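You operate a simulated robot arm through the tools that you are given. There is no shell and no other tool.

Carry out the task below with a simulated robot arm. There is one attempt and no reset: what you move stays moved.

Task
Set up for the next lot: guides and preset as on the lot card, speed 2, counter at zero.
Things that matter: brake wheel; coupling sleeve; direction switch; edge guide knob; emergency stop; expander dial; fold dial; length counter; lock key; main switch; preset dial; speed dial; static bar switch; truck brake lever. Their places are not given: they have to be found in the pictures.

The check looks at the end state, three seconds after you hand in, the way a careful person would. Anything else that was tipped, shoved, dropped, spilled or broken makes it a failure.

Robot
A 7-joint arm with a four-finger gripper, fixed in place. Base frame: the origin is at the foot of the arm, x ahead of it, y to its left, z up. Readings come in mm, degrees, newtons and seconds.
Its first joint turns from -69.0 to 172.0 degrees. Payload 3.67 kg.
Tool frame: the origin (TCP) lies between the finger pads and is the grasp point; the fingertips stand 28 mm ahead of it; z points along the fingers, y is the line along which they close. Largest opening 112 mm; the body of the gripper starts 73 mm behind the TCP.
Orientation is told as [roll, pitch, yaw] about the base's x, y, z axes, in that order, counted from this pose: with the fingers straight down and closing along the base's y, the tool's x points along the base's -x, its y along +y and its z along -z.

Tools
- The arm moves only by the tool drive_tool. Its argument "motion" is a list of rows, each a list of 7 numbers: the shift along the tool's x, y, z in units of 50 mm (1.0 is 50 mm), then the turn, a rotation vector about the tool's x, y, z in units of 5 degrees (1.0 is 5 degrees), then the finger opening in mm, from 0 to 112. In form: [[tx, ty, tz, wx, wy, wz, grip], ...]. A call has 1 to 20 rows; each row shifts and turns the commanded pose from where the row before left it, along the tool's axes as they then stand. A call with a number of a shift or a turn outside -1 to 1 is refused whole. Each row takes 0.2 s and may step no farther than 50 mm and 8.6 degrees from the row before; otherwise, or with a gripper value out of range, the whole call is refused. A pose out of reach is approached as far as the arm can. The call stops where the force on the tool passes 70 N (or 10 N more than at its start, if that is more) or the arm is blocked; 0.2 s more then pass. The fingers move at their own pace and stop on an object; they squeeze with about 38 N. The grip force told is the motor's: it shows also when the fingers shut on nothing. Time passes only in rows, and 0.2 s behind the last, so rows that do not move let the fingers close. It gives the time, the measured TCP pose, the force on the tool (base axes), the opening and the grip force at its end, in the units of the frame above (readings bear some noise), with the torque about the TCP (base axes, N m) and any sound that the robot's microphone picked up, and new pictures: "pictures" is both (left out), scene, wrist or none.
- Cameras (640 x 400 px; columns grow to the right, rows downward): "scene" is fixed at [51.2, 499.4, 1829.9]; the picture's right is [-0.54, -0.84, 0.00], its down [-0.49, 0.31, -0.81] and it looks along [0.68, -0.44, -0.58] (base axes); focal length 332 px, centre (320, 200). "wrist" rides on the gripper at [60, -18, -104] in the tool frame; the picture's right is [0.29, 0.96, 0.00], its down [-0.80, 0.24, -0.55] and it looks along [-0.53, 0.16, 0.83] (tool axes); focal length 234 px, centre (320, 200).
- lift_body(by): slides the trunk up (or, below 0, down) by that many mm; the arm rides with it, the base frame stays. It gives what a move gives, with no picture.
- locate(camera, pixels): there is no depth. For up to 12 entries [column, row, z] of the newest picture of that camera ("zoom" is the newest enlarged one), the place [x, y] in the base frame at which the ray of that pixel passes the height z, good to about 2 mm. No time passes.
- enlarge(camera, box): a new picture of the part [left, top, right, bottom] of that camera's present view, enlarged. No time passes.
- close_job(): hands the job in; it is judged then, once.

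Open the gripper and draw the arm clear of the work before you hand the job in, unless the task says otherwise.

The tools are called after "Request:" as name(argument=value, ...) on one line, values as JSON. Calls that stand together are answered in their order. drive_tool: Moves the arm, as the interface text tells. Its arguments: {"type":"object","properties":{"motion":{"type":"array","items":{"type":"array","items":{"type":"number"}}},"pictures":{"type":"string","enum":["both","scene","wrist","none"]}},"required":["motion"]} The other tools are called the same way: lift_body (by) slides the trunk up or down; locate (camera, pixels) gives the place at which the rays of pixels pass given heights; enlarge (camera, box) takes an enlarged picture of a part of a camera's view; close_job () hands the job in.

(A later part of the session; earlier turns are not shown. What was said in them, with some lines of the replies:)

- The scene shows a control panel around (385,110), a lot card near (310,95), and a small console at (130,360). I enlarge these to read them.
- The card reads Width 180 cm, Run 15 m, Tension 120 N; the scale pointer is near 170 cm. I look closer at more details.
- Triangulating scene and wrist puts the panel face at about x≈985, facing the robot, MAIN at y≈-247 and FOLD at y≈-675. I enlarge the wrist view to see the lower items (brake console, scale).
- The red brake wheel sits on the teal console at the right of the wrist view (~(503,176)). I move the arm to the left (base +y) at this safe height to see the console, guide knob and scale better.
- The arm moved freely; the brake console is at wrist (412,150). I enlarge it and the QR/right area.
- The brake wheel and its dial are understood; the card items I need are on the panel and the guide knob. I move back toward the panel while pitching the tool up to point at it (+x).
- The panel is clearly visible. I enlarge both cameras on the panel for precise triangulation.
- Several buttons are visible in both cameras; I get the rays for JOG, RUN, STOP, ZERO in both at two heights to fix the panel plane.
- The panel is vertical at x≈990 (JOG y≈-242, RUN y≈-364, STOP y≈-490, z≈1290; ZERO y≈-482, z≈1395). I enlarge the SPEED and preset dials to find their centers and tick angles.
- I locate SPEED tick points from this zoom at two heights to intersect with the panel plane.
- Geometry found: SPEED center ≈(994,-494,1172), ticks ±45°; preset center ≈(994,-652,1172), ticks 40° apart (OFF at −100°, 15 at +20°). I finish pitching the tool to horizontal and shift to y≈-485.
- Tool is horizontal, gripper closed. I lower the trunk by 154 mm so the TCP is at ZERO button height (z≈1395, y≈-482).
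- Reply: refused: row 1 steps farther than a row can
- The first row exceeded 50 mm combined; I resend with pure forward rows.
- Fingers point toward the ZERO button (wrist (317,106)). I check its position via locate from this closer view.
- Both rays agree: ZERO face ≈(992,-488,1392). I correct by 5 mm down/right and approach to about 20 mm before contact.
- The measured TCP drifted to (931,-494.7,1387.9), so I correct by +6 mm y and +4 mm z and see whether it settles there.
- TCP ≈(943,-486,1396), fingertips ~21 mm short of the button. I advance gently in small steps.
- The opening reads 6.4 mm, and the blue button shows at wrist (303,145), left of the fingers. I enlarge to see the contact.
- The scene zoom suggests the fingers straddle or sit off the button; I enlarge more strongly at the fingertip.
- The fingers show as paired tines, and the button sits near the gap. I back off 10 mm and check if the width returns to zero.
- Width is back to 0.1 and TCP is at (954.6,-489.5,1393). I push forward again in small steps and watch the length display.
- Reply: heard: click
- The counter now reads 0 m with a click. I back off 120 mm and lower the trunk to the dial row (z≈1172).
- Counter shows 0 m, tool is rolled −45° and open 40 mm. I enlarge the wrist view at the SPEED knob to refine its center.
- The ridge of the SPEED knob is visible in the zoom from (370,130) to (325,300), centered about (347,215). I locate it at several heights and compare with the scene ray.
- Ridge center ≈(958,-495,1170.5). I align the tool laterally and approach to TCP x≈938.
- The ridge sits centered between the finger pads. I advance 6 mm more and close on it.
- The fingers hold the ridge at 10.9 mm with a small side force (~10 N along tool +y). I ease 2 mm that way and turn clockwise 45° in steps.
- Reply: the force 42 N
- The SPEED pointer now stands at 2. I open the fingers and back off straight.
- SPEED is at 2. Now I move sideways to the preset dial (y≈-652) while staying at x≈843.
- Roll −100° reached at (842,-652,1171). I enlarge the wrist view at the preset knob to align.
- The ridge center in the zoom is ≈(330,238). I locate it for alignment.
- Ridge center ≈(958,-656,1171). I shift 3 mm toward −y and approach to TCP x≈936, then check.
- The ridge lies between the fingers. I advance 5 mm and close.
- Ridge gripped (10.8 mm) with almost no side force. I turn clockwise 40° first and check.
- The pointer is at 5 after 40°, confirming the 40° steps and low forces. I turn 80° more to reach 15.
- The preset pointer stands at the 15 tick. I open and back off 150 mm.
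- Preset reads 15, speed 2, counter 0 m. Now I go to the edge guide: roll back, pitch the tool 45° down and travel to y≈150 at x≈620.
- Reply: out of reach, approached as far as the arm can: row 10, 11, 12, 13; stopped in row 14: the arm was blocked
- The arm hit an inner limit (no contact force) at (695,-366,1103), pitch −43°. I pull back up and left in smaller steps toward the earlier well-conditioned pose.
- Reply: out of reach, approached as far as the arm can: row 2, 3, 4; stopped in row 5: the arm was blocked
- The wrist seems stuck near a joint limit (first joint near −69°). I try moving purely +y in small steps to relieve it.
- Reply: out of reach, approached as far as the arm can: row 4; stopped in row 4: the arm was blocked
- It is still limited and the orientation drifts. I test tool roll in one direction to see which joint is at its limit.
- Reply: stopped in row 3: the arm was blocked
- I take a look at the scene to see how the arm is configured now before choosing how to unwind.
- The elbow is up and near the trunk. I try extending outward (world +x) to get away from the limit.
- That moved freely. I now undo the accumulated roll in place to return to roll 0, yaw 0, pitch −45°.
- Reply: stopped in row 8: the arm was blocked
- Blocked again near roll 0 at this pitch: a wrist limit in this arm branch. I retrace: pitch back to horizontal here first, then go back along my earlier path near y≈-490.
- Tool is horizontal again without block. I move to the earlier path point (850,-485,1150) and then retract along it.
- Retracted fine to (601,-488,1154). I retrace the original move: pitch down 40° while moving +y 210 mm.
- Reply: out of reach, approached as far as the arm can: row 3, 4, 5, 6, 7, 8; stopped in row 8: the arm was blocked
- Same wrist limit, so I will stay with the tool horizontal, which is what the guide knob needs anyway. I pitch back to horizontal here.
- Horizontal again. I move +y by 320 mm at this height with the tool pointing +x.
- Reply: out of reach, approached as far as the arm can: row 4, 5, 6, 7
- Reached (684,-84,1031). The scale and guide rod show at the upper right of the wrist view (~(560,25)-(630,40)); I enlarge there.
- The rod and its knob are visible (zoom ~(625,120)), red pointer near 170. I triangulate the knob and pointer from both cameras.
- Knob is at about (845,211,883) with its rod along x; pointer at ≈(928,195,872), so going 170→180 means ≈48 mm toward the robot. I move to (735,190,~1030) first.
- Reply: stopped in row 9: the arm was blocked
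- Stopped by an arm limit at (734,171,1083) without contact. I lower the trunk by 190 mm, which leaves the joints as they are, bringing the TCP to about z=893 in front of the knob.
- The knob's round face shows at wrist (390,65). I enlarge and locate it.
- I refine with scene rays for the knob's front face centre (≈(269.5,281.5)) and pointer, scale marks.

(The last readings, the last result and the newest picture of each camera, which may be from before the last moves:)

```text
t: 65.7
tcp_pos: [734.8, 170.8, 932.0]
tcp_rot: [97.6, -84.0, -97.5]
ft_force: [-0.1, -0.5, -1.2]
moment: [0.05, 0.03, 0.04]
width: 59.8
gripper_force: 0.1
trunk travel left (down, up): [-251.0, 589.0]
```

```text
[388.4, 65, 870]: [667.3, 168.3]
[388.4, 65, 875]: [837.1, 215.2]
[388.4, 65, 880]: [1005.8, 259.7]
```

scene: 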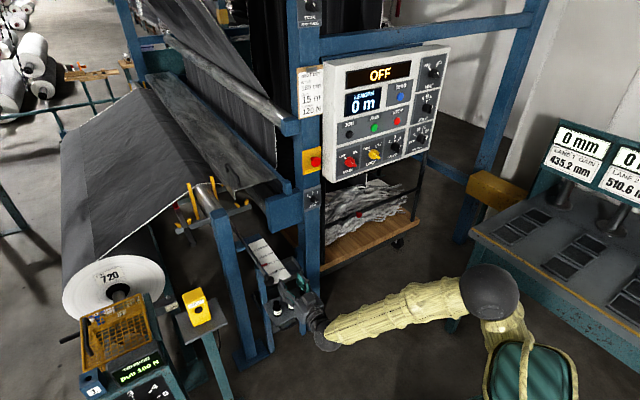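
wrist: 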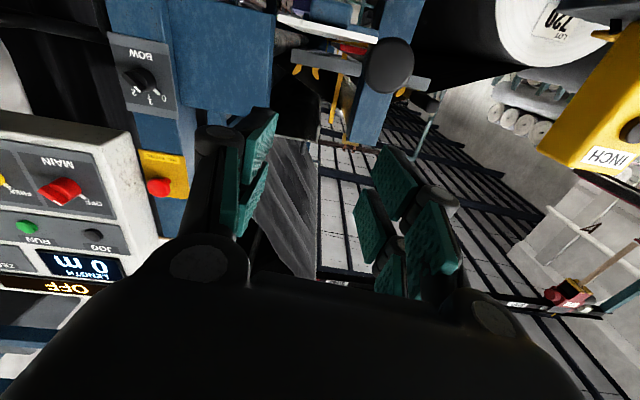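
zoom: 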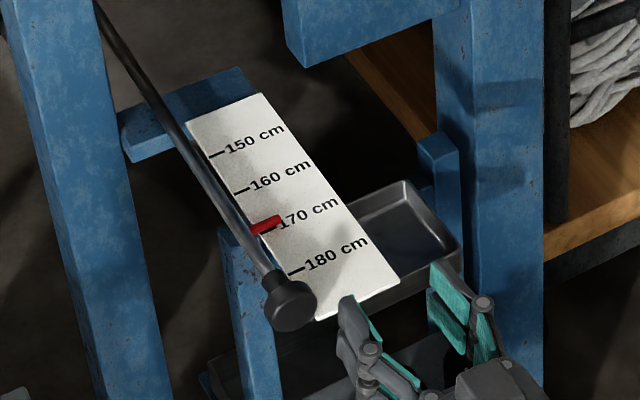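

Knob front centre ≈(840,214,875), ~44 mm wide; scale marks are ~49.5 mm per 10 cm, pointer ≈168.5. The roll is at its negative limit, so I roll +129° (equivalent to −45° grip), which keeps the fingers clear of the scale plate.

Request:
drive_tool(motion=[[0, 0, 0, 0, 0, 1, 60], [0, 0, 0, 0, 0, 1, 60], [0, 0, 0, 0, 0, 1, 60], [0, 0, 0, 0, 0, 1, 60], [0, 0, 0, 0, 0, 1, 60], [0, 0, 0, 0, 0, 1, 60], [0, 0, 0, 0, 0, 1, 60], [0, 0, 0, 0, 0, 1, 60], [0, 0, 0, 0, 0, 1, 60], [0, 0, 0, 0, 0, 1, 60], [0, 0, 0, 0, 0, 1, 60], [0, 0, 0, 0, 0, 1, 60], [0, 0, 0, 0, 0, 1, 60], [0, 0, 0, 0, 0, 1, 60], [0, 0, 0, 0, 0, 1, 60], [0, 0, 0, 0, 0, 1, 60], [0, 0, 0, 0, 0, 1, 60], [0, 0, 0, 0, 0, 1, 60], [0, 0, 0, 0, 0, 1, 60], [0, 0, 0, 0, 0, 1, 60]], pictures="both")

```text
t: 69.9
tcp_pos: [732.5, 172.6, 931.7]
tcp_rot: [90.9, 15.8, -89.5]
ft_force: [1.0, 0.5, 0.0]
moment: [0.03, 0.01, -0.01]
width: 60.2
gripper_force: 0.0
trunk travel left (down, up): [-251.0, 589.0]
```

scene: 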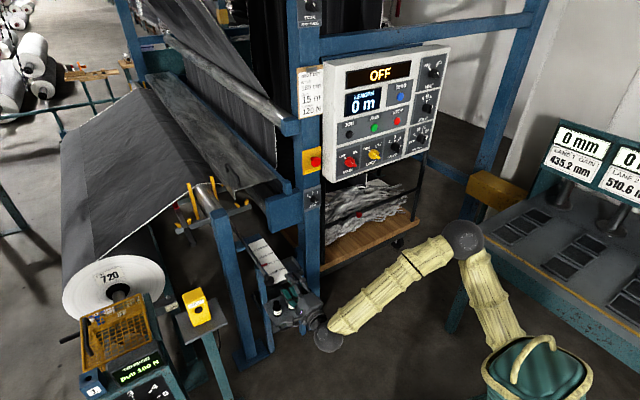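
wrist: 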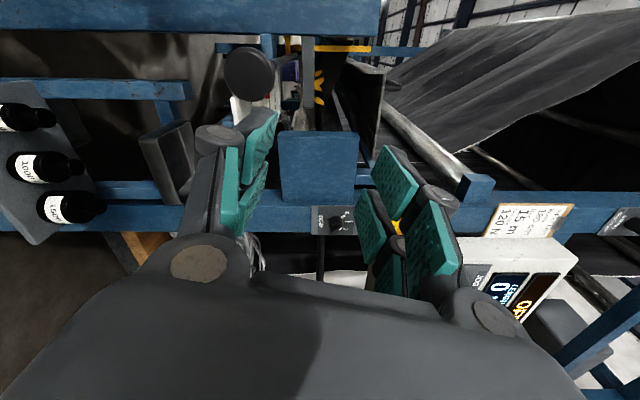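

Rolled freely to ~+106° and the arm posture relaxed. I continue 30° more to reach +135°.

Request:
drive_tool(motion=[[0, 0, 0, 0, 0, 1, 60], [0, 0, 0, 0, 0, 1, 60], [0, 0, 0, 0, 0, 1, 60], [0, 0, 0, 0, 0, 1, 60], [0, 0, 0, 0, 0, 1, 60], [0, 0, 0, 0, 0, 1, 60], [0, 0, 0, 0, 0, 0, 60]], pictures="both")

```text
t: 71.5
tcp_pos: [734.8, 173.9, 929.8]
tcp_rot: [91.2, 45.8, -88.9]
ft_force: [0.7, 0.4, 0.5]
moment: [-0.03, 0.05, 0.01]
width: 60.1
gripper_force: 0.1
trunk travel left (down, up): [-251.0, 589.0]
```

scene: 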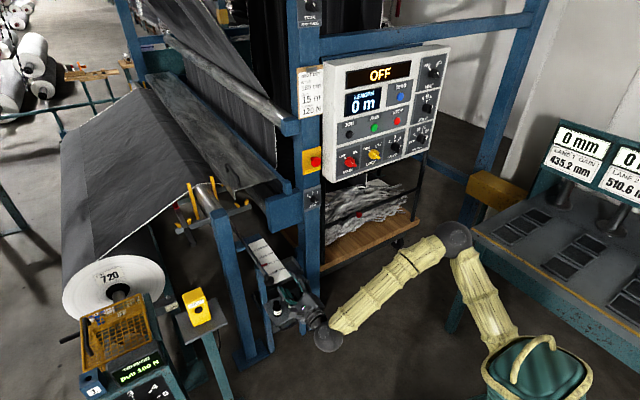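
wrist: 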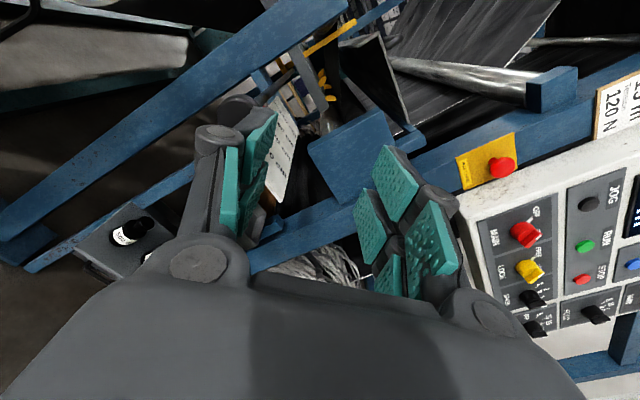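

At roll +135° (tool x = up-left, tool y = up-right). I move laterally to align with the knob axis at (y 214, z 875), staying at x≈735.

Request:
drive_tool(motion=[[-0.1, -0.67, 0, 0, 0, 0, 75], [-0.11, -0.67, 0, 0, 0, 0, 75], [0, 0, 0, 0, 0, 0, 75]], pictures="both")

Request:
enlarge(camera="scene", box=[220, 220, 340, 320])

```text
t: 72.3
tcp_pos: [732.4, 212.7, 874.2]
tcp_rot: [91.2, 45.7, -89.0]
ft_force: [0.5, 0.8, -0.6]
moment: [-0.02, -0.01, 0.01]
width: 74.8
gripper_force: 0.0
trunk travel left (down, up): [-251.0, 589.0]
```

scene: 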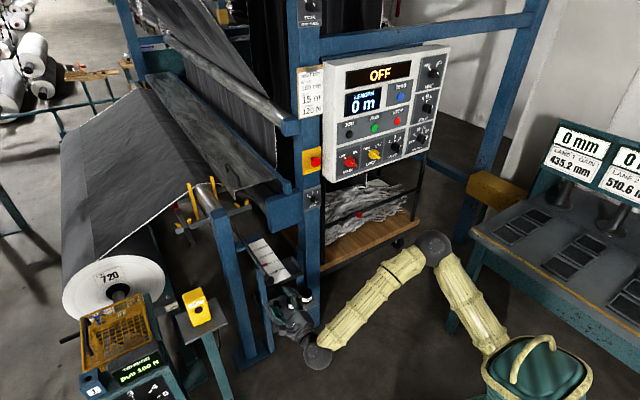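
wrist: 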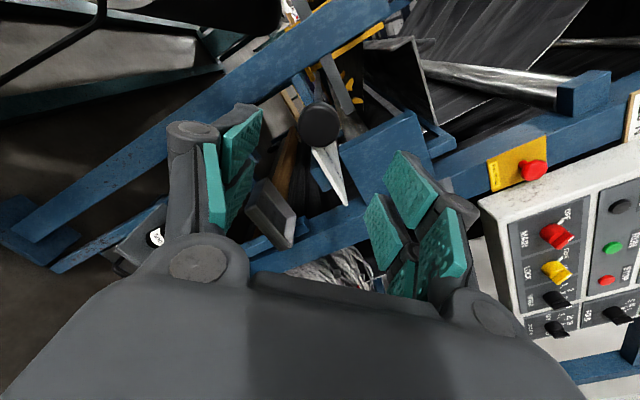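

```text
4.00 times, centred on (280, 270) of scene
```

zoom: 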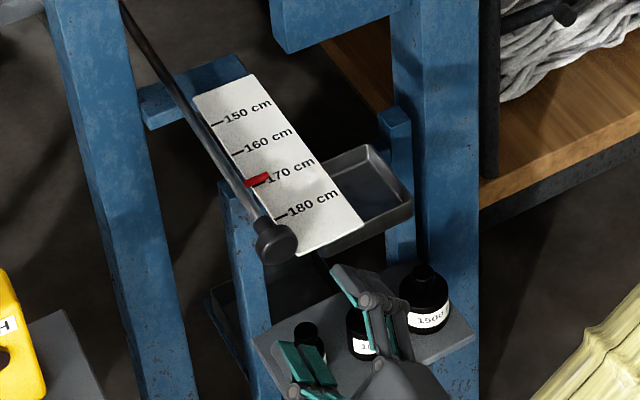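

The knob (wrist (320,125)) lies ahead between the fingers. I locate it again from this view together with the scene.

Request:
enlarge(camera="wrist", box=[260, 70, 380, 170])

Request:
locate(camera="zoom", pixels=[[320, 222, 860], [320, 222, 870], [320, 222, 880], [320, 222, 890]])

```text
4.00 times, centred on (320, 120) of wrist
```

zoom: 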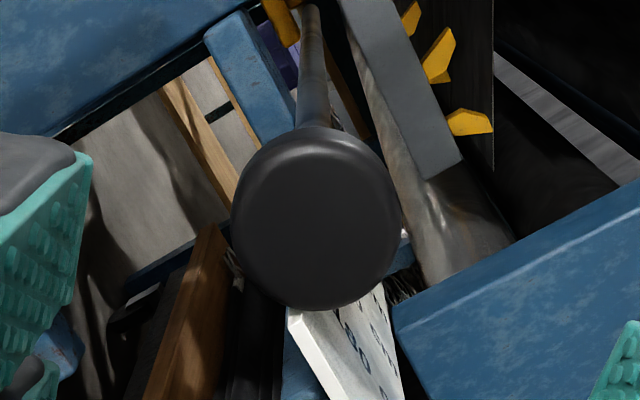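

```text
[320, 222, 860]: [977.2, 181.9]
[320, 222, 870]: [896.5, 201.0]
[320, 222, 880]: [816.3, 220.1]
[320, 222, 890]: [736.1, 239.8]
```

Knob confirmed at (840,214,877), ~38 mm wide. I align by 3 mm and approach to TCP x≈825.

Request:
drive_tool(motion=[[0.06, 0.02, 0.8, 0, 0, 0, 75], [0, 0, 0.6, 0, 0, 0, 75], [0, 0, 0.4, 0, 0, 0, 75], [0, 0, 0, 0, 0, 0, 75]], pictures="both")

Request:
enlarge(camera="scene", box=[230, 220, 320, 300])

```text
t: 73.3
tcp_pos: [824.1, 215.9, 879.1]
tcp_rot: [91.2, 45.6, -88.9]
ft_force: [0.0, 0.5, -0.9]
moment: [-0.03, -0.03, 0.0]
width: 74.7
gripper_force: 0.1
trunk travel left (down, up): [-251.0, 589.0]
```

scene: 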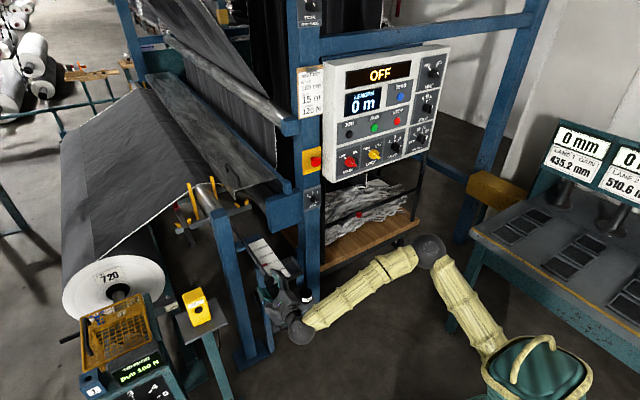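
wrist: 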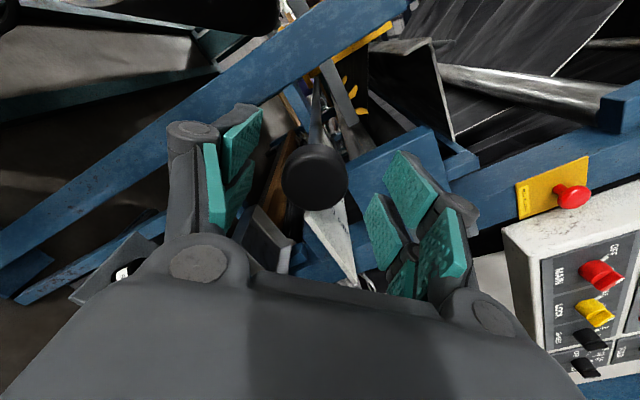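

```text
5.00 times, centred on (275, 260) of scene
```

zoom: 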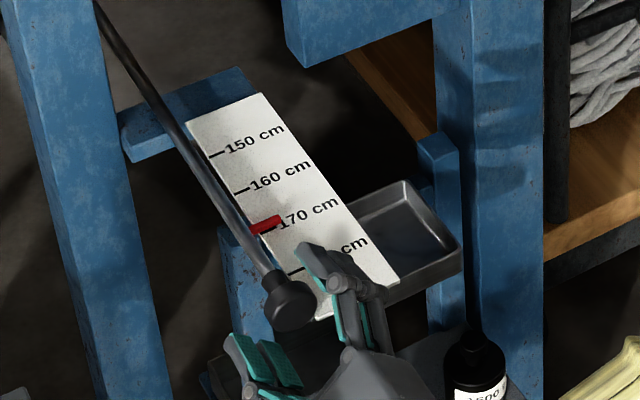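

The fingers flank the knob. I advance 18 mm and close on it.

Request:
drive_tool(motion=[[0, 0, 0.2, 0, 0, 0, 75], [0, 0, 0.18, 0, 0, 0, 75], [0, 0, 0, 0, 0, 0, 55], [0, 0, 0, 0, 0, 0, 40], [0, 0, 0, 0, 0, 0, 20], [0, 0, 0, 0, 0, 0, 20]], pictures="both")

Request:
enlarge(camera="scene", box=[230, 220, 320, 300])

```text
t: 74.7
tcp_pos: [842.9, 217.6, 878.2]
tcp_rot: [91.0, 45.6, -88.8]
ft_force: [-2.3, 9.8, -12.2]
moment: [0.09, -0.1, 0.31]
width: 35.8
gripper_force: 44.4
trunk travel left (down, up): [-251.0, 589.0]
```

scene: 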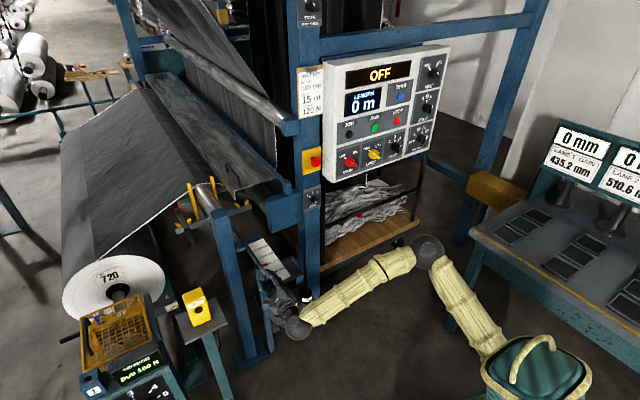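
wrist: 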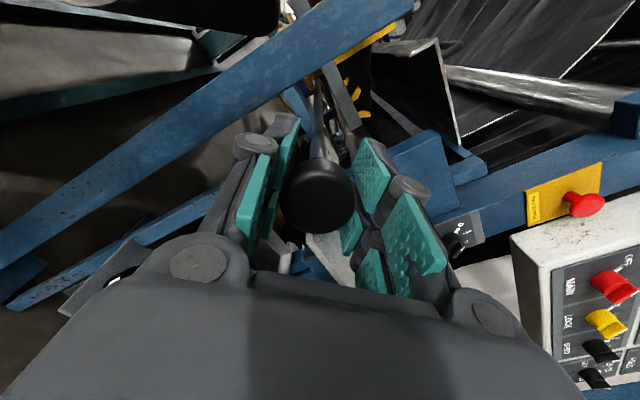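

```text
5.00 times, centred on (275, 260) of scene
```

zoom: 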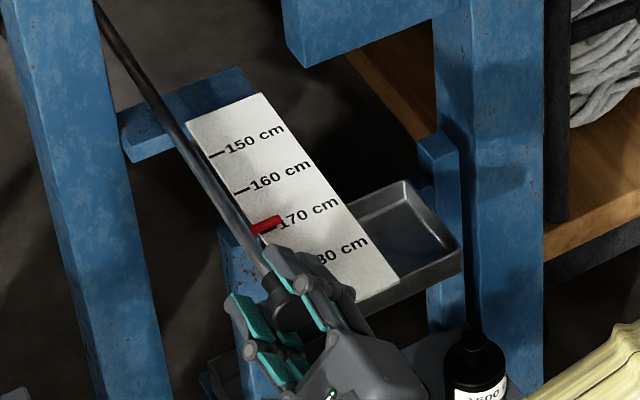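

Knob gripped (35.8 mm), with ~15 N side force along −tool y. I relieve 2 mm and pull back 8 mm gently to see if the rod slides.

Request:
drive_tool(motion=[[0, -0.04, 0, 0, 0, 0, 20], [0, 0, -0.04, 0, 0, 0, 20], [0, 0, -0.04, 0, 0, 0, 20], [0, 0, -0.04, 0, 0, 0, 20], [0, 0, -0.04, 0, 0, 0, 20], [0, 0, 0, 0, 0, 0, 20]], pictures="both")

Request:
enlarge(camera="scene", box=[230, 220, 320, 300])

```text
t: 76.1
tcp_pos: [835.9, 218.1, 877.1]
tcp_rot: [91.1, 45.7, -89.0]
ft_force: [3.4, -0.3, -5.1]
moment: [0.04, 0.25, -0.33]
width: 35.6
gripper_force: 44.6
trunk travel left (down, up): [-251.0, 589.0]
```

scene: 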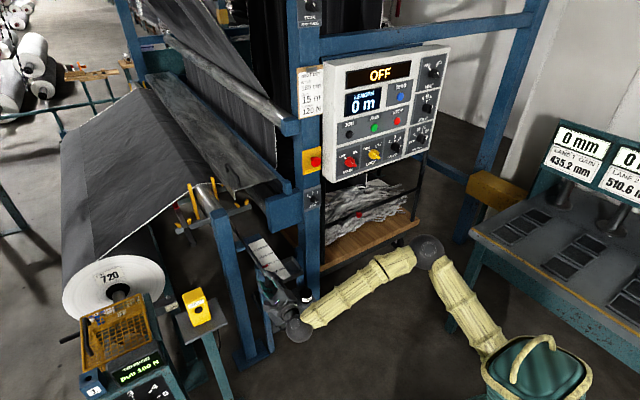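
wrist: 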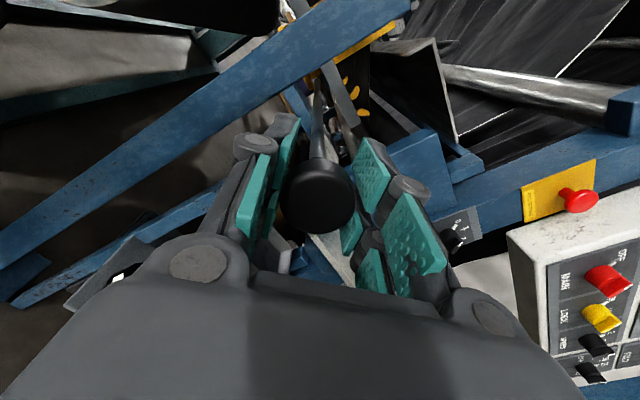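

```text
5.00 times, centred on (275, 260) of scene
```

zoom: 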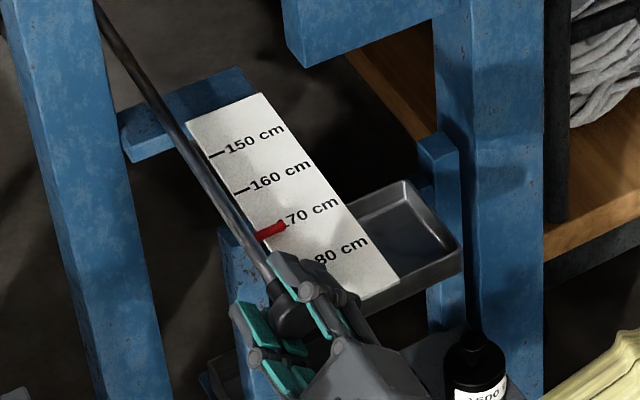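

The pointer moved with the pull at only a few newtons: the rod slides. I pull a further 40 mm slowly and check the pointer against 180.

Request:
drive_tool(motion=[[0, 0, -0.1, 0, 0, 0, 20], [0, 0, -0.1, 0, 0, 0, 20], [0, 0, -0.1, 0, 0, 0, 20], [0, 0, -0.1, 0, 0, 0, 20], [0, 0, -0.1, 0, 0, 0, 20], [0, 0, -0.1, 0, 0, 0, 20], [0, 0, -0.1, 0, 0, 0, 20], [0, 0, -0.1, 0, 0, 0, 20], [0, 0, 0, 0, 0, 0, 20]], pictures="both")

Request:
enlarge(camera="scene", box=[230, 220, 320, 300])

Request:
enlarge(camera="wrist", box=[250, 60, 430, 300])

```text
t: 78.1
tcp_pos: [794.8, 217.3, 878.9]
tcp_rot: [91.3, 45.7, -89.0]
ft_force: [0.9, -9.1, 2.7]
moment: [-0.07, -0.01, -0.07]
width: 35.9
gripper_force: 45.2
trunk travel left (down, up): [-251.0, 589.0]
```

scene: 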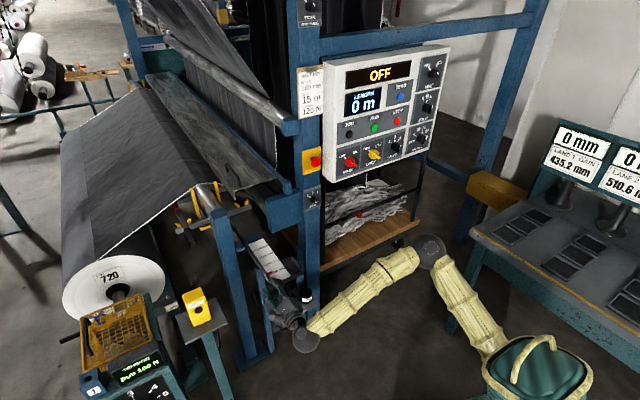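
wrist: 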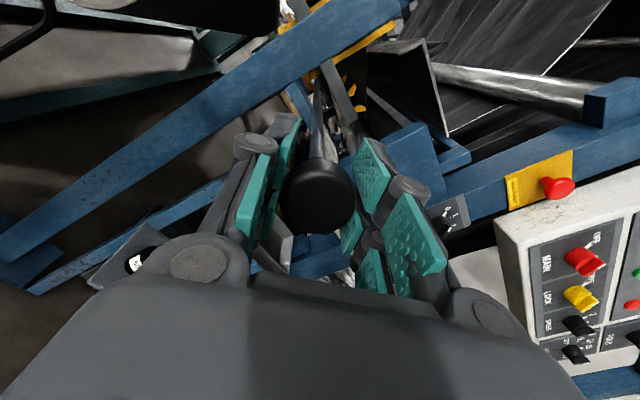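

```text
5.00 times, centred on (275, 260) of scene
```

zoom: 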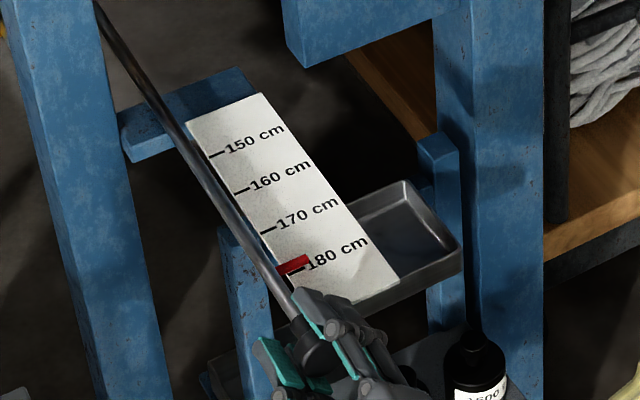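

```text
1.67 times, centred on (340, 180) of wrist
```

zoom: 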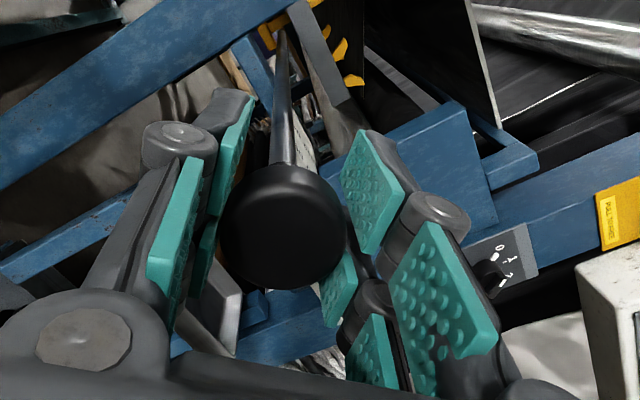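

The pointer is now just short of the 180 tick. I zoom in tightly to compare.

Request:
enlarge(camera="scene", box=[255, 255, 287, 285])

```text
13.33 times, centred on (271, 270) of scene
```

zoom: 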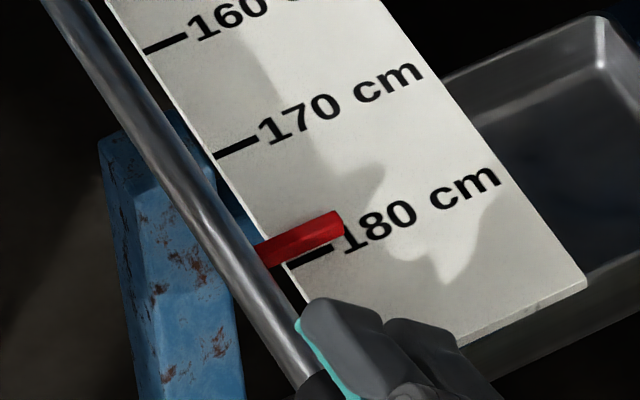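

By apparent shift the pointer moved one 10 cm division, but the pointer sits above the plate so parallax must be checked. I release, back off and roll the camera to the top for another viewpoint.

Request:
drive_tool(motion=[[0, 0, 0, 0, 0, 0, 75], [0, 0, 0, 0, 0, 0, 75], [0, 0, -0.5, 0, 0, 0, 75], [0, 0, -1, 0, 0, 0, 75], [0, 0, -0.5, 0, 0, 0, 75], [0.8, 0.3, 0, 0, 0, 0, 75], [0.8, 0.3, 0, 0, 0, 0, 75], [0, 0, 0, 0, 0, 1, 75], [0, 0, 0, 0, 0, 1, 75], [0, 0, 0, 0, 0, 1, 75], [0, 0, 0, 0, 0, 1, 75], [0, 0, 0, 0, 0, 1, 75], [0, 0, 0, 0, 0, 1, 75], [0, 0, 0, 0, 0, 1, 75], [0, 0, 0, 0, 0, 1, 75], [0, 0, 0, 0, 0, 1, 75], [0, 0, 0, 0, 0, 0, 75]], pictures="both")

Request:
enlarge(camera="scene", box=[255, 255, 287, 285])

```text
t: 81.7
tcp_pos: [693.1, 250.6, 955.4]
tcp_rot: [-137.5, 88.9, 42.7]
ft_force: [0.4, -0.8, 0.1]
moment: [-0.02, 0.01, 0.02]
width: 75.2
gripper_force: 0.2
trunk travel left (down, up): [-251.0, 589.0]
```

scene: 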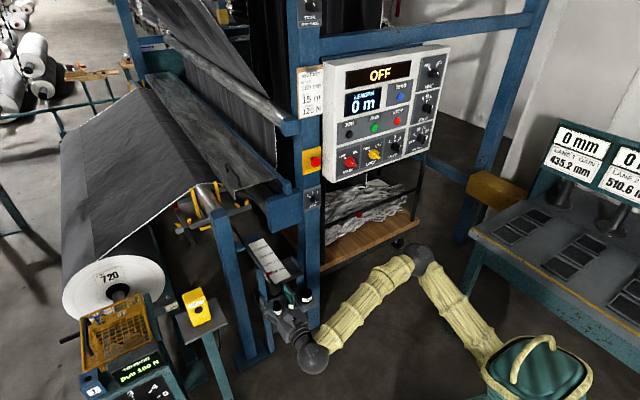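
wrist: 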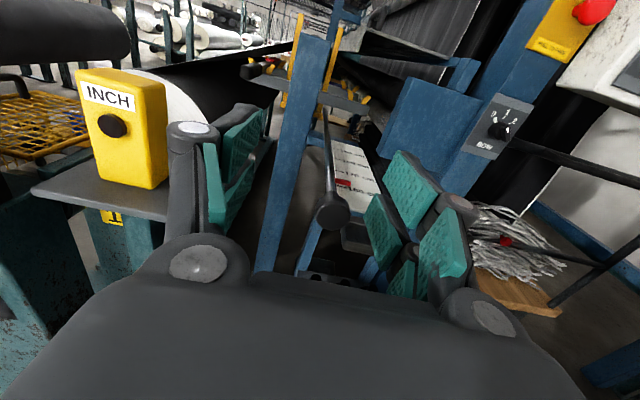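

```text
13.33 times, centred on (271, 270) of scene
```

zoom: 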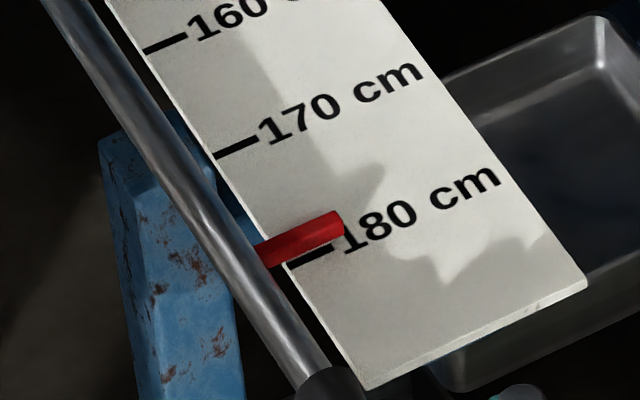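

Now the wrist camera sees scale, pointer and knob from above-front around (345,180). I enlarge it.

Request:
enlarge(camera="wrist", box=[300, 120, 410, 240])

Request:
enlarge(camera="wrist", box=[320, 135, 384, 200])

```text
3.33 times, centred on (355, 180) of wrist
```

zoom: 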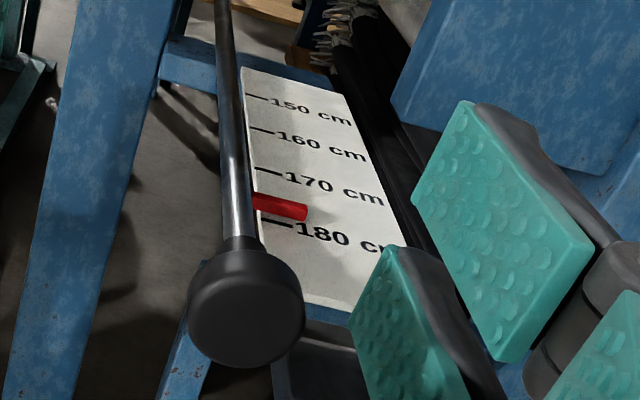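

```text
6.15 times, centred on (352, 168) of wrist
```

zoom: 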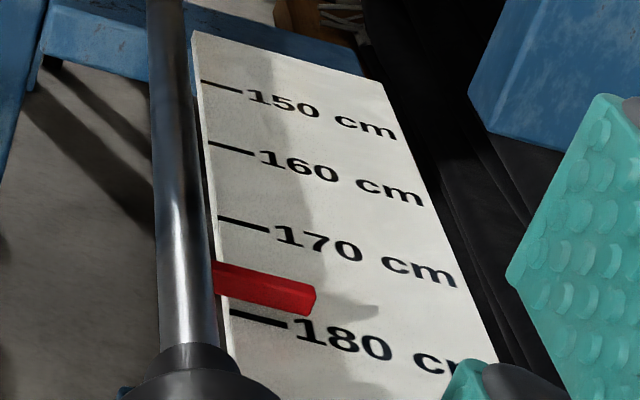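

I locate the 180 and 170 ticks and pointer centre in this view to triangulate their true x positions and remove parallax.

Request:
locate(camera="zoom", pixels=[[258, 318, 855], [258, 318, 865], [258, 318, 875], [244, 222, 855], [244, 222, 865], [244, 222, 875], [265, 289, 855], [265, 289, 865], [265, 289, 875], [225, 149, 865], [221, 87, 865]])

Request:
enlarge(camera="scene", box=[255, 255, 287, 285])

Request:
locate(camera="zoom", pixels=[[312, 257, 855], [312, 257, 865], [312, 257, 875], [237, 148, 855], [237, 148, 865], [237, 148, 875], [302, 240, 855], [302, 240, 865], [302, 240, 875]])

```text
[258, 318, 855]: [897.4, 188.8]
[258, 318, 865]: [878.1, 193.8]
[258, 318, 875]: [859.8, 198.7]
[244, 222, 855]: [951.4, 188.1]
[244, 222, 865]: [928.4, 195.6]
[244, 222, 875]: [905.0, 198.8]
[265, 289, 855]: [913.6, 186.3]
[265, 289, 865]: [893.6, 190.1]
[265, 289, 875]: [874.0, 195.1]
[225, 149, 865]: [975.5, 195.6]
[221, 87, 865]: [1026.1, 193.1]
```

```text
13.33 times, centred on (271, 270) of scene
```

zoom: 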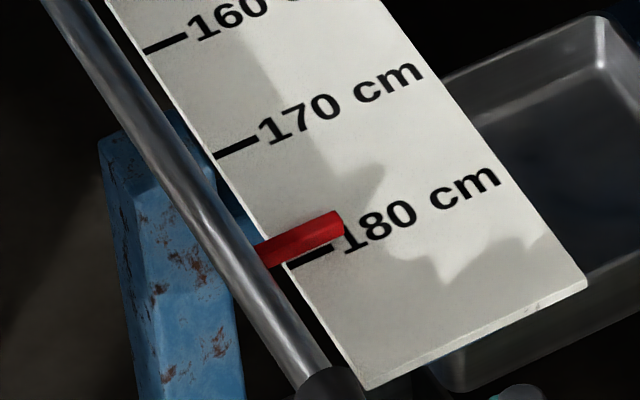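

```text
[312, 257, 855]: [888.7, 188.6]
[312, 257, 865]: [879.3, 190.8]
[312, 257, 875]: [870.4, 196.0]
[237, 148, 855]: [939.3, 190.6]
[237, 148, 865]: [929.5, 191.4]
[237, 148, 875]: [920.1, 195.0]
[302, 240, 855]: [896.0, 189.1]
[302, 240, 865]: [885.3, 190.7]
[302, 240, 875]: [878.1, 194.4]
```

Triangulated: 180 tick at x≈880.4 (plate z≈864), pointer centre at x≈880.3 (z≈872), so the guide reads 180 cm. I now draw the arm back and raise it clear, then verify everything.

Request:
drive_tool(motion=[[0, 0, -0.8, 0, 0, 0, 75], [0, 0, -0.6, 0, 0, 0, 75], [0, 0, 0, 0, 0, 0, 75]], pictures="none")

Request:
lift_body(by=300)

Request:
drive_tool(motion=[[0, 0, 0, 0, 0, 0, 75]], pictures="both")

Request:
enlarge(camera="scene", box=[300, 40, 460, 190])

Request:
enlarge(camera="scene", box=[50, 160, 310, 400])

Request:
enlarge(camera="scene", box=[380, 112, 444, 158])

```text
t: 82.5
tcp_pos: [625.1, 249.8, 953.7]
tcp_rot: [-139.5, 89.0, 40.9]
ft_force: [-0.1, 0.1, 0.4]
moment: [-0.02, -0.04, -0.02]
width: 75.3
gripper_force: 0.1
trunk travel left (down, up): [-251.0, 589.0]
```

```text
t: 85.5
tcp_pos: [625.2, 250.6, 1254.1]
tcp_rot: [-139.4, 88.9, 40.9]
ft_force: [-0.4, 1.2, -0.4]
moment: [-0.02, 0.01, 0.01]
width: 75.1
gripper_force: 0.0
trunk travel left (down, up): [-551.0, 289.0]
```

```text
t: 85.9
tcp_pos: [625.8, 250.9, 1252.7]
tcp_rot: [-139.5, 88.9, 40.6]
ft_force: [-0.2, -0.6, -0.2]
moment: [-0.01, -0.01, -0.01]
width: 75.2
gripper_force: 0.0
trunk travel left (down, up): [-551.0, 289.0]
```

scene: 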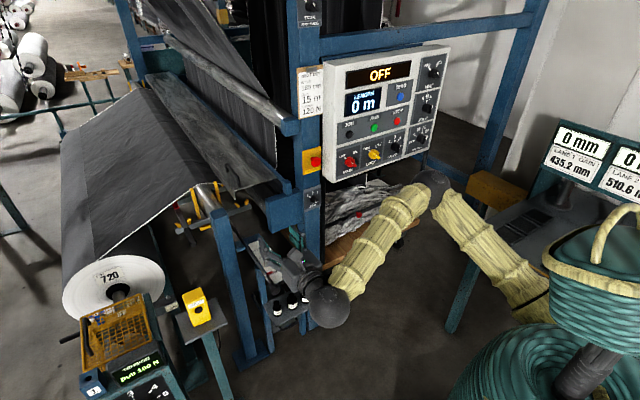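
wrist: 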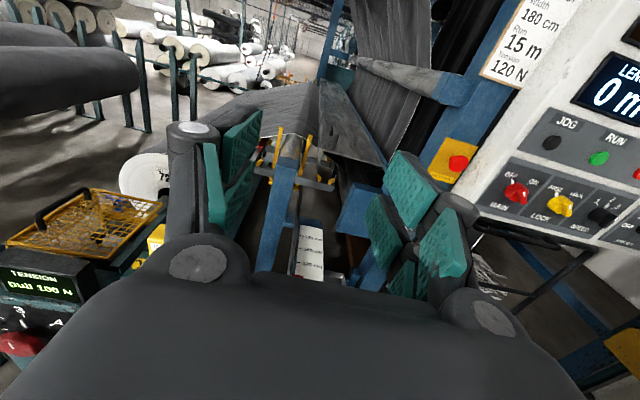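

```text
2.67 times, centred on (380, 115) of scene
```

zoom: 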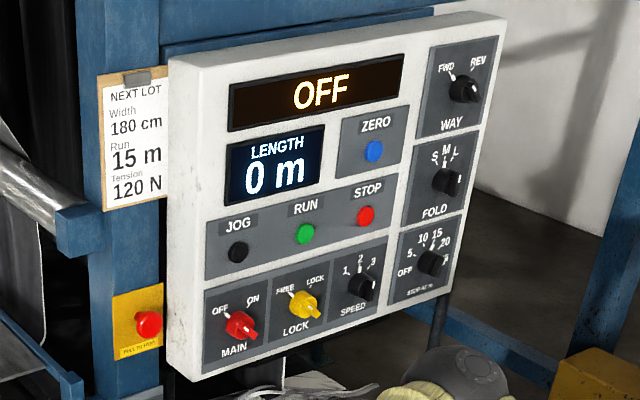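

```text
1.67 times, centred on (180, 280) of scene
```

zoom: 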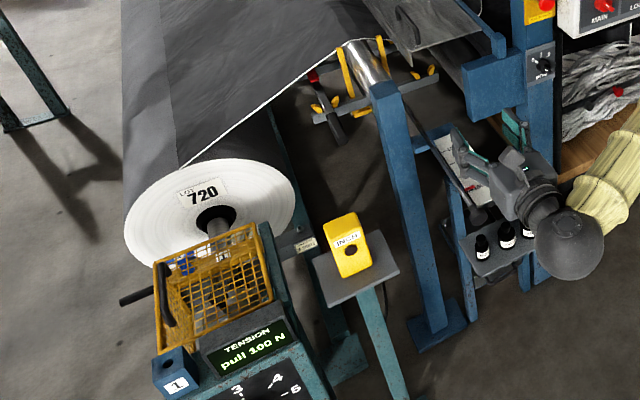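

```text
8.70 times, centred on (412, 135) of scene
```

zoom: 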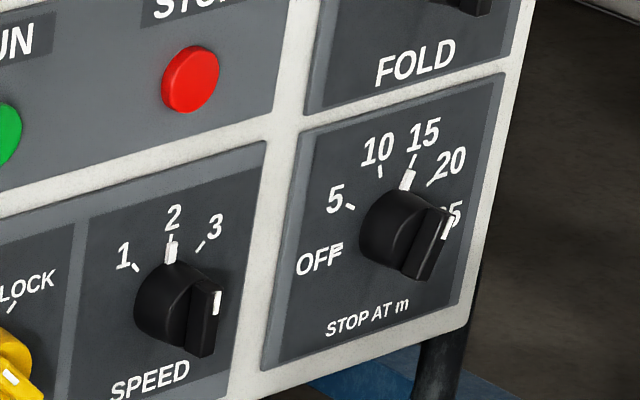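

Panel reads correctly: 0 m, speed 2, preset 15, nothing else changed. I check the pointer once more from this higher wrist view at (310,250).

Request:
enlarge(camera="wrist", box=[275, 205, 355, 285])

```text
5.00 times, centred on (315, 245) of wrist
```

zoom: 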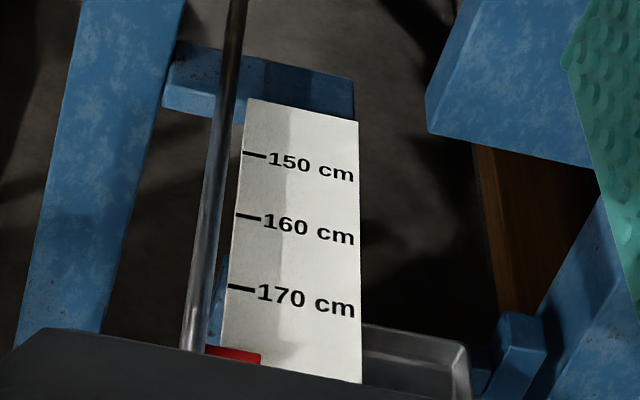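

The pointer is half-hidden by the gripper body. I pitch the tool 20° downward (free space here) to see the pointer from a steeper angle.

Request:
drive_tool(motion=[[0, 0, 0, 0, -1, 0, 75], [0, 0, 0, 0, -1, 0, 75], [0, 0, 0, 0, -1, 0, 75], [0, 0, 0, 0, -1, 0, 75], [0, 0, 0, 0, 0, 0, 75]], pictures="both")

Request:
enlarge(camera="wrist", box=[275, 125, 355, 235])

```text
t: 87.1
tcp_pos: [624.7, 249.5, 1252.8]
tcp_rot: [-2.1, 70.9, 178.2]
ft_force: [-0.7, 0.2, -0.3]
moment: [0.02, 0.0, -0.02]
width: 74.9
gripper_force: 0.0
trunk travel left (down, up): [-551.0, 289.0]
```

scene: 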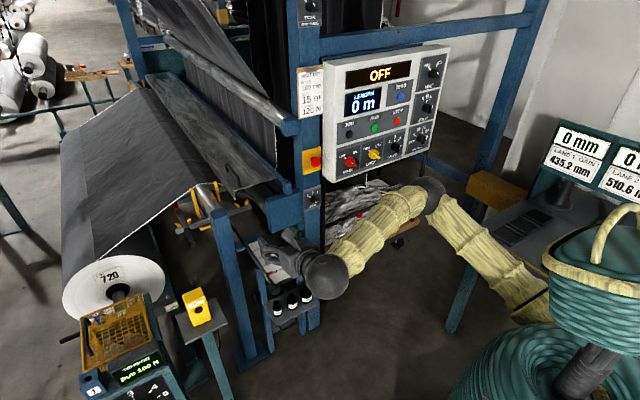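
wrist: 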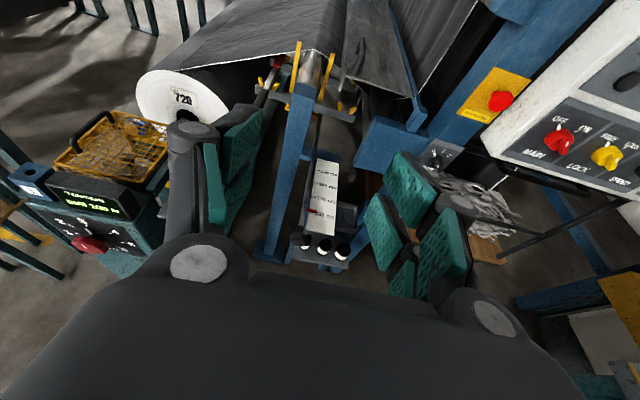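

```text
3.64 times, centred on (315, 180) of wrist
```

zoom: 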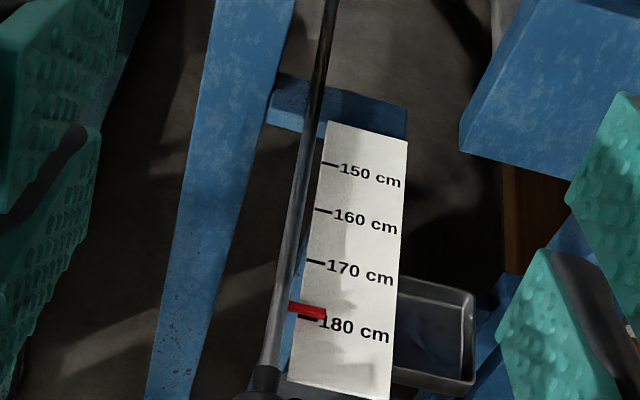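

I zoom tighter on the pointer for a precise parallax-corrected reading.

Request:
enlarge(camera="wrist", box=[298, 186, 338, 226])

Request:
locate(camera="zoom", pixels=[[320, 200, 864], [320, 200, 872]])

```text
10.00 times, centred on (318, 206) of wrist
```

zoom: 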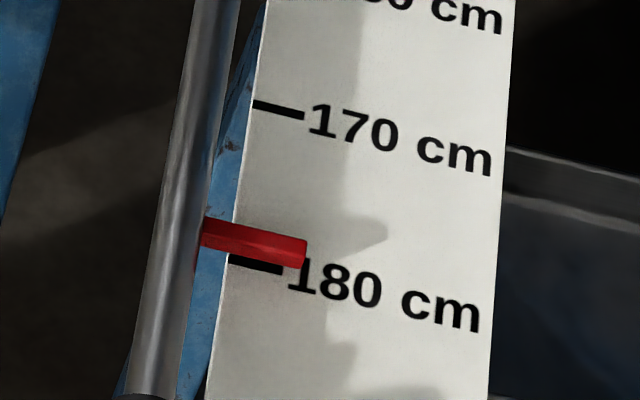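

```text
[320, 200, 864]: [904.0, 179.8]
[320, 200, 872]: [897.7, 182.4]
```

The parallax-corrected reading is ≈179.9 cm, i.e. at 180. Everything asked is set; I raise the arm further clear with the gripper open before handing in.

Request:
lift_body(by=150)

Request:
drive_tool(motion=[[0, 0, 0, 0, 0, 0, 75], [0, 0, 0, 0, 0, 0, 75]], pictures="scene")

Request:
enlarge(camera="scene", box=[320, 40, 460, 190])

Request:
enlarge(camera="scene", box=[230, 220, 320, 300])

```text
t: 88.8
tcp_pos: [624.3, 250.2, 1403.4]
tcp_rot: [-2.2, 70.8, 178.3]
ft_force: [0.6, 0.4, 0.1]
moment: [0.01, -0.02, 0.0]
width: 75.2
gripper_force: 0.0
trunk travel left (down, up): [-701.0, 139.0]
```

```text
t: 89.4
tcp_pos: [625.3, 250.1, 1403.2]
tcp_rot: [-2.0, 70.8, 178.2]
ft_force: [-0.5, 0.0, -0.5]
moment: [-0.04, 0.01, -0.01]
width: 75.2
gripper_force: 0.0
trunk travel left (down, up): [-701.0, 139.0]
```

scene: 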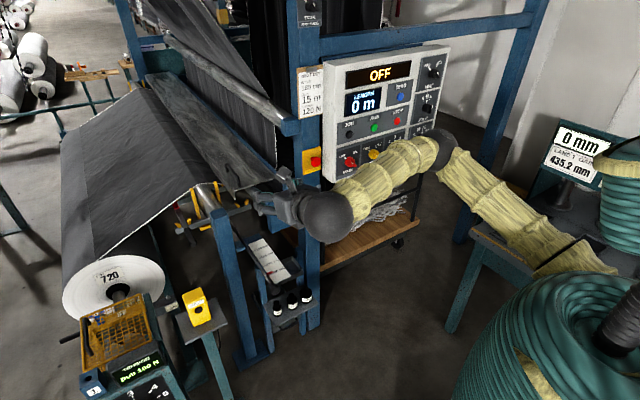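

```text
2.67 times, centred on (390, 115) of scene
```

zoom: 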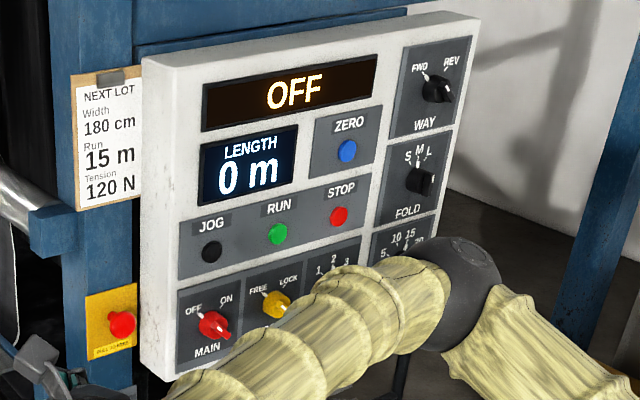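

```text
5.00 times, centred on (275, 260) of scene
```

zoom: 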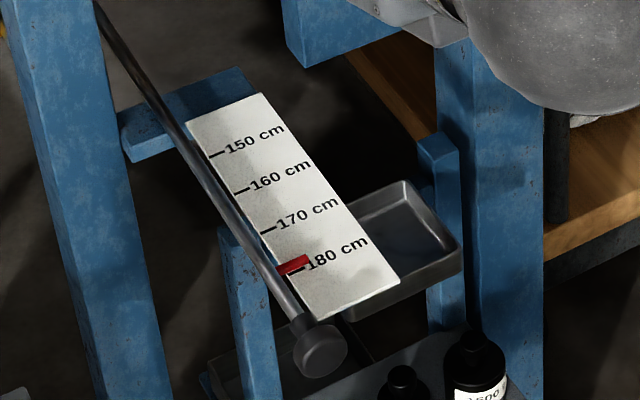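

Final state: counter 0 m, speed 2, preset 15, guide pointer at 180 cm, all other switches untouched, arm free with the gripper open and no contact forces. I hand the job in.

Request:
close_job()

```text
The job is handed in.
```

The machine is set up for the next lot, and the job is handed in. I don't have the check's result yet.

| Item | Setting | How I checked it |
|---|---|---|
| Edge guide | 180 cm | Reads about 179.9 cm on the scale, from three camera angles and corrected for viewing angle |
| Preset dial | 15 m | Pointer on the 15 tick in close-up |
| Speed dial | 2 | Pointer on the 2 tick in close-up |
| Length counter | 0 m | Was 35 m before I pressed ZERO |

**Tension not changed:** the lot card also lists 120 N, and the tension display still shows 100 N. Your instruction named only guides and preset from the card, so I did not touch the brake wheel. If you want 120 N for this lot, it still has to be set.

In the last pictures, the main switch was still OFF, the lock key FREE, and the direction and fold dials were where I found them. I did not touch the other controls. The arm ended up clear of the work with the gripper open.
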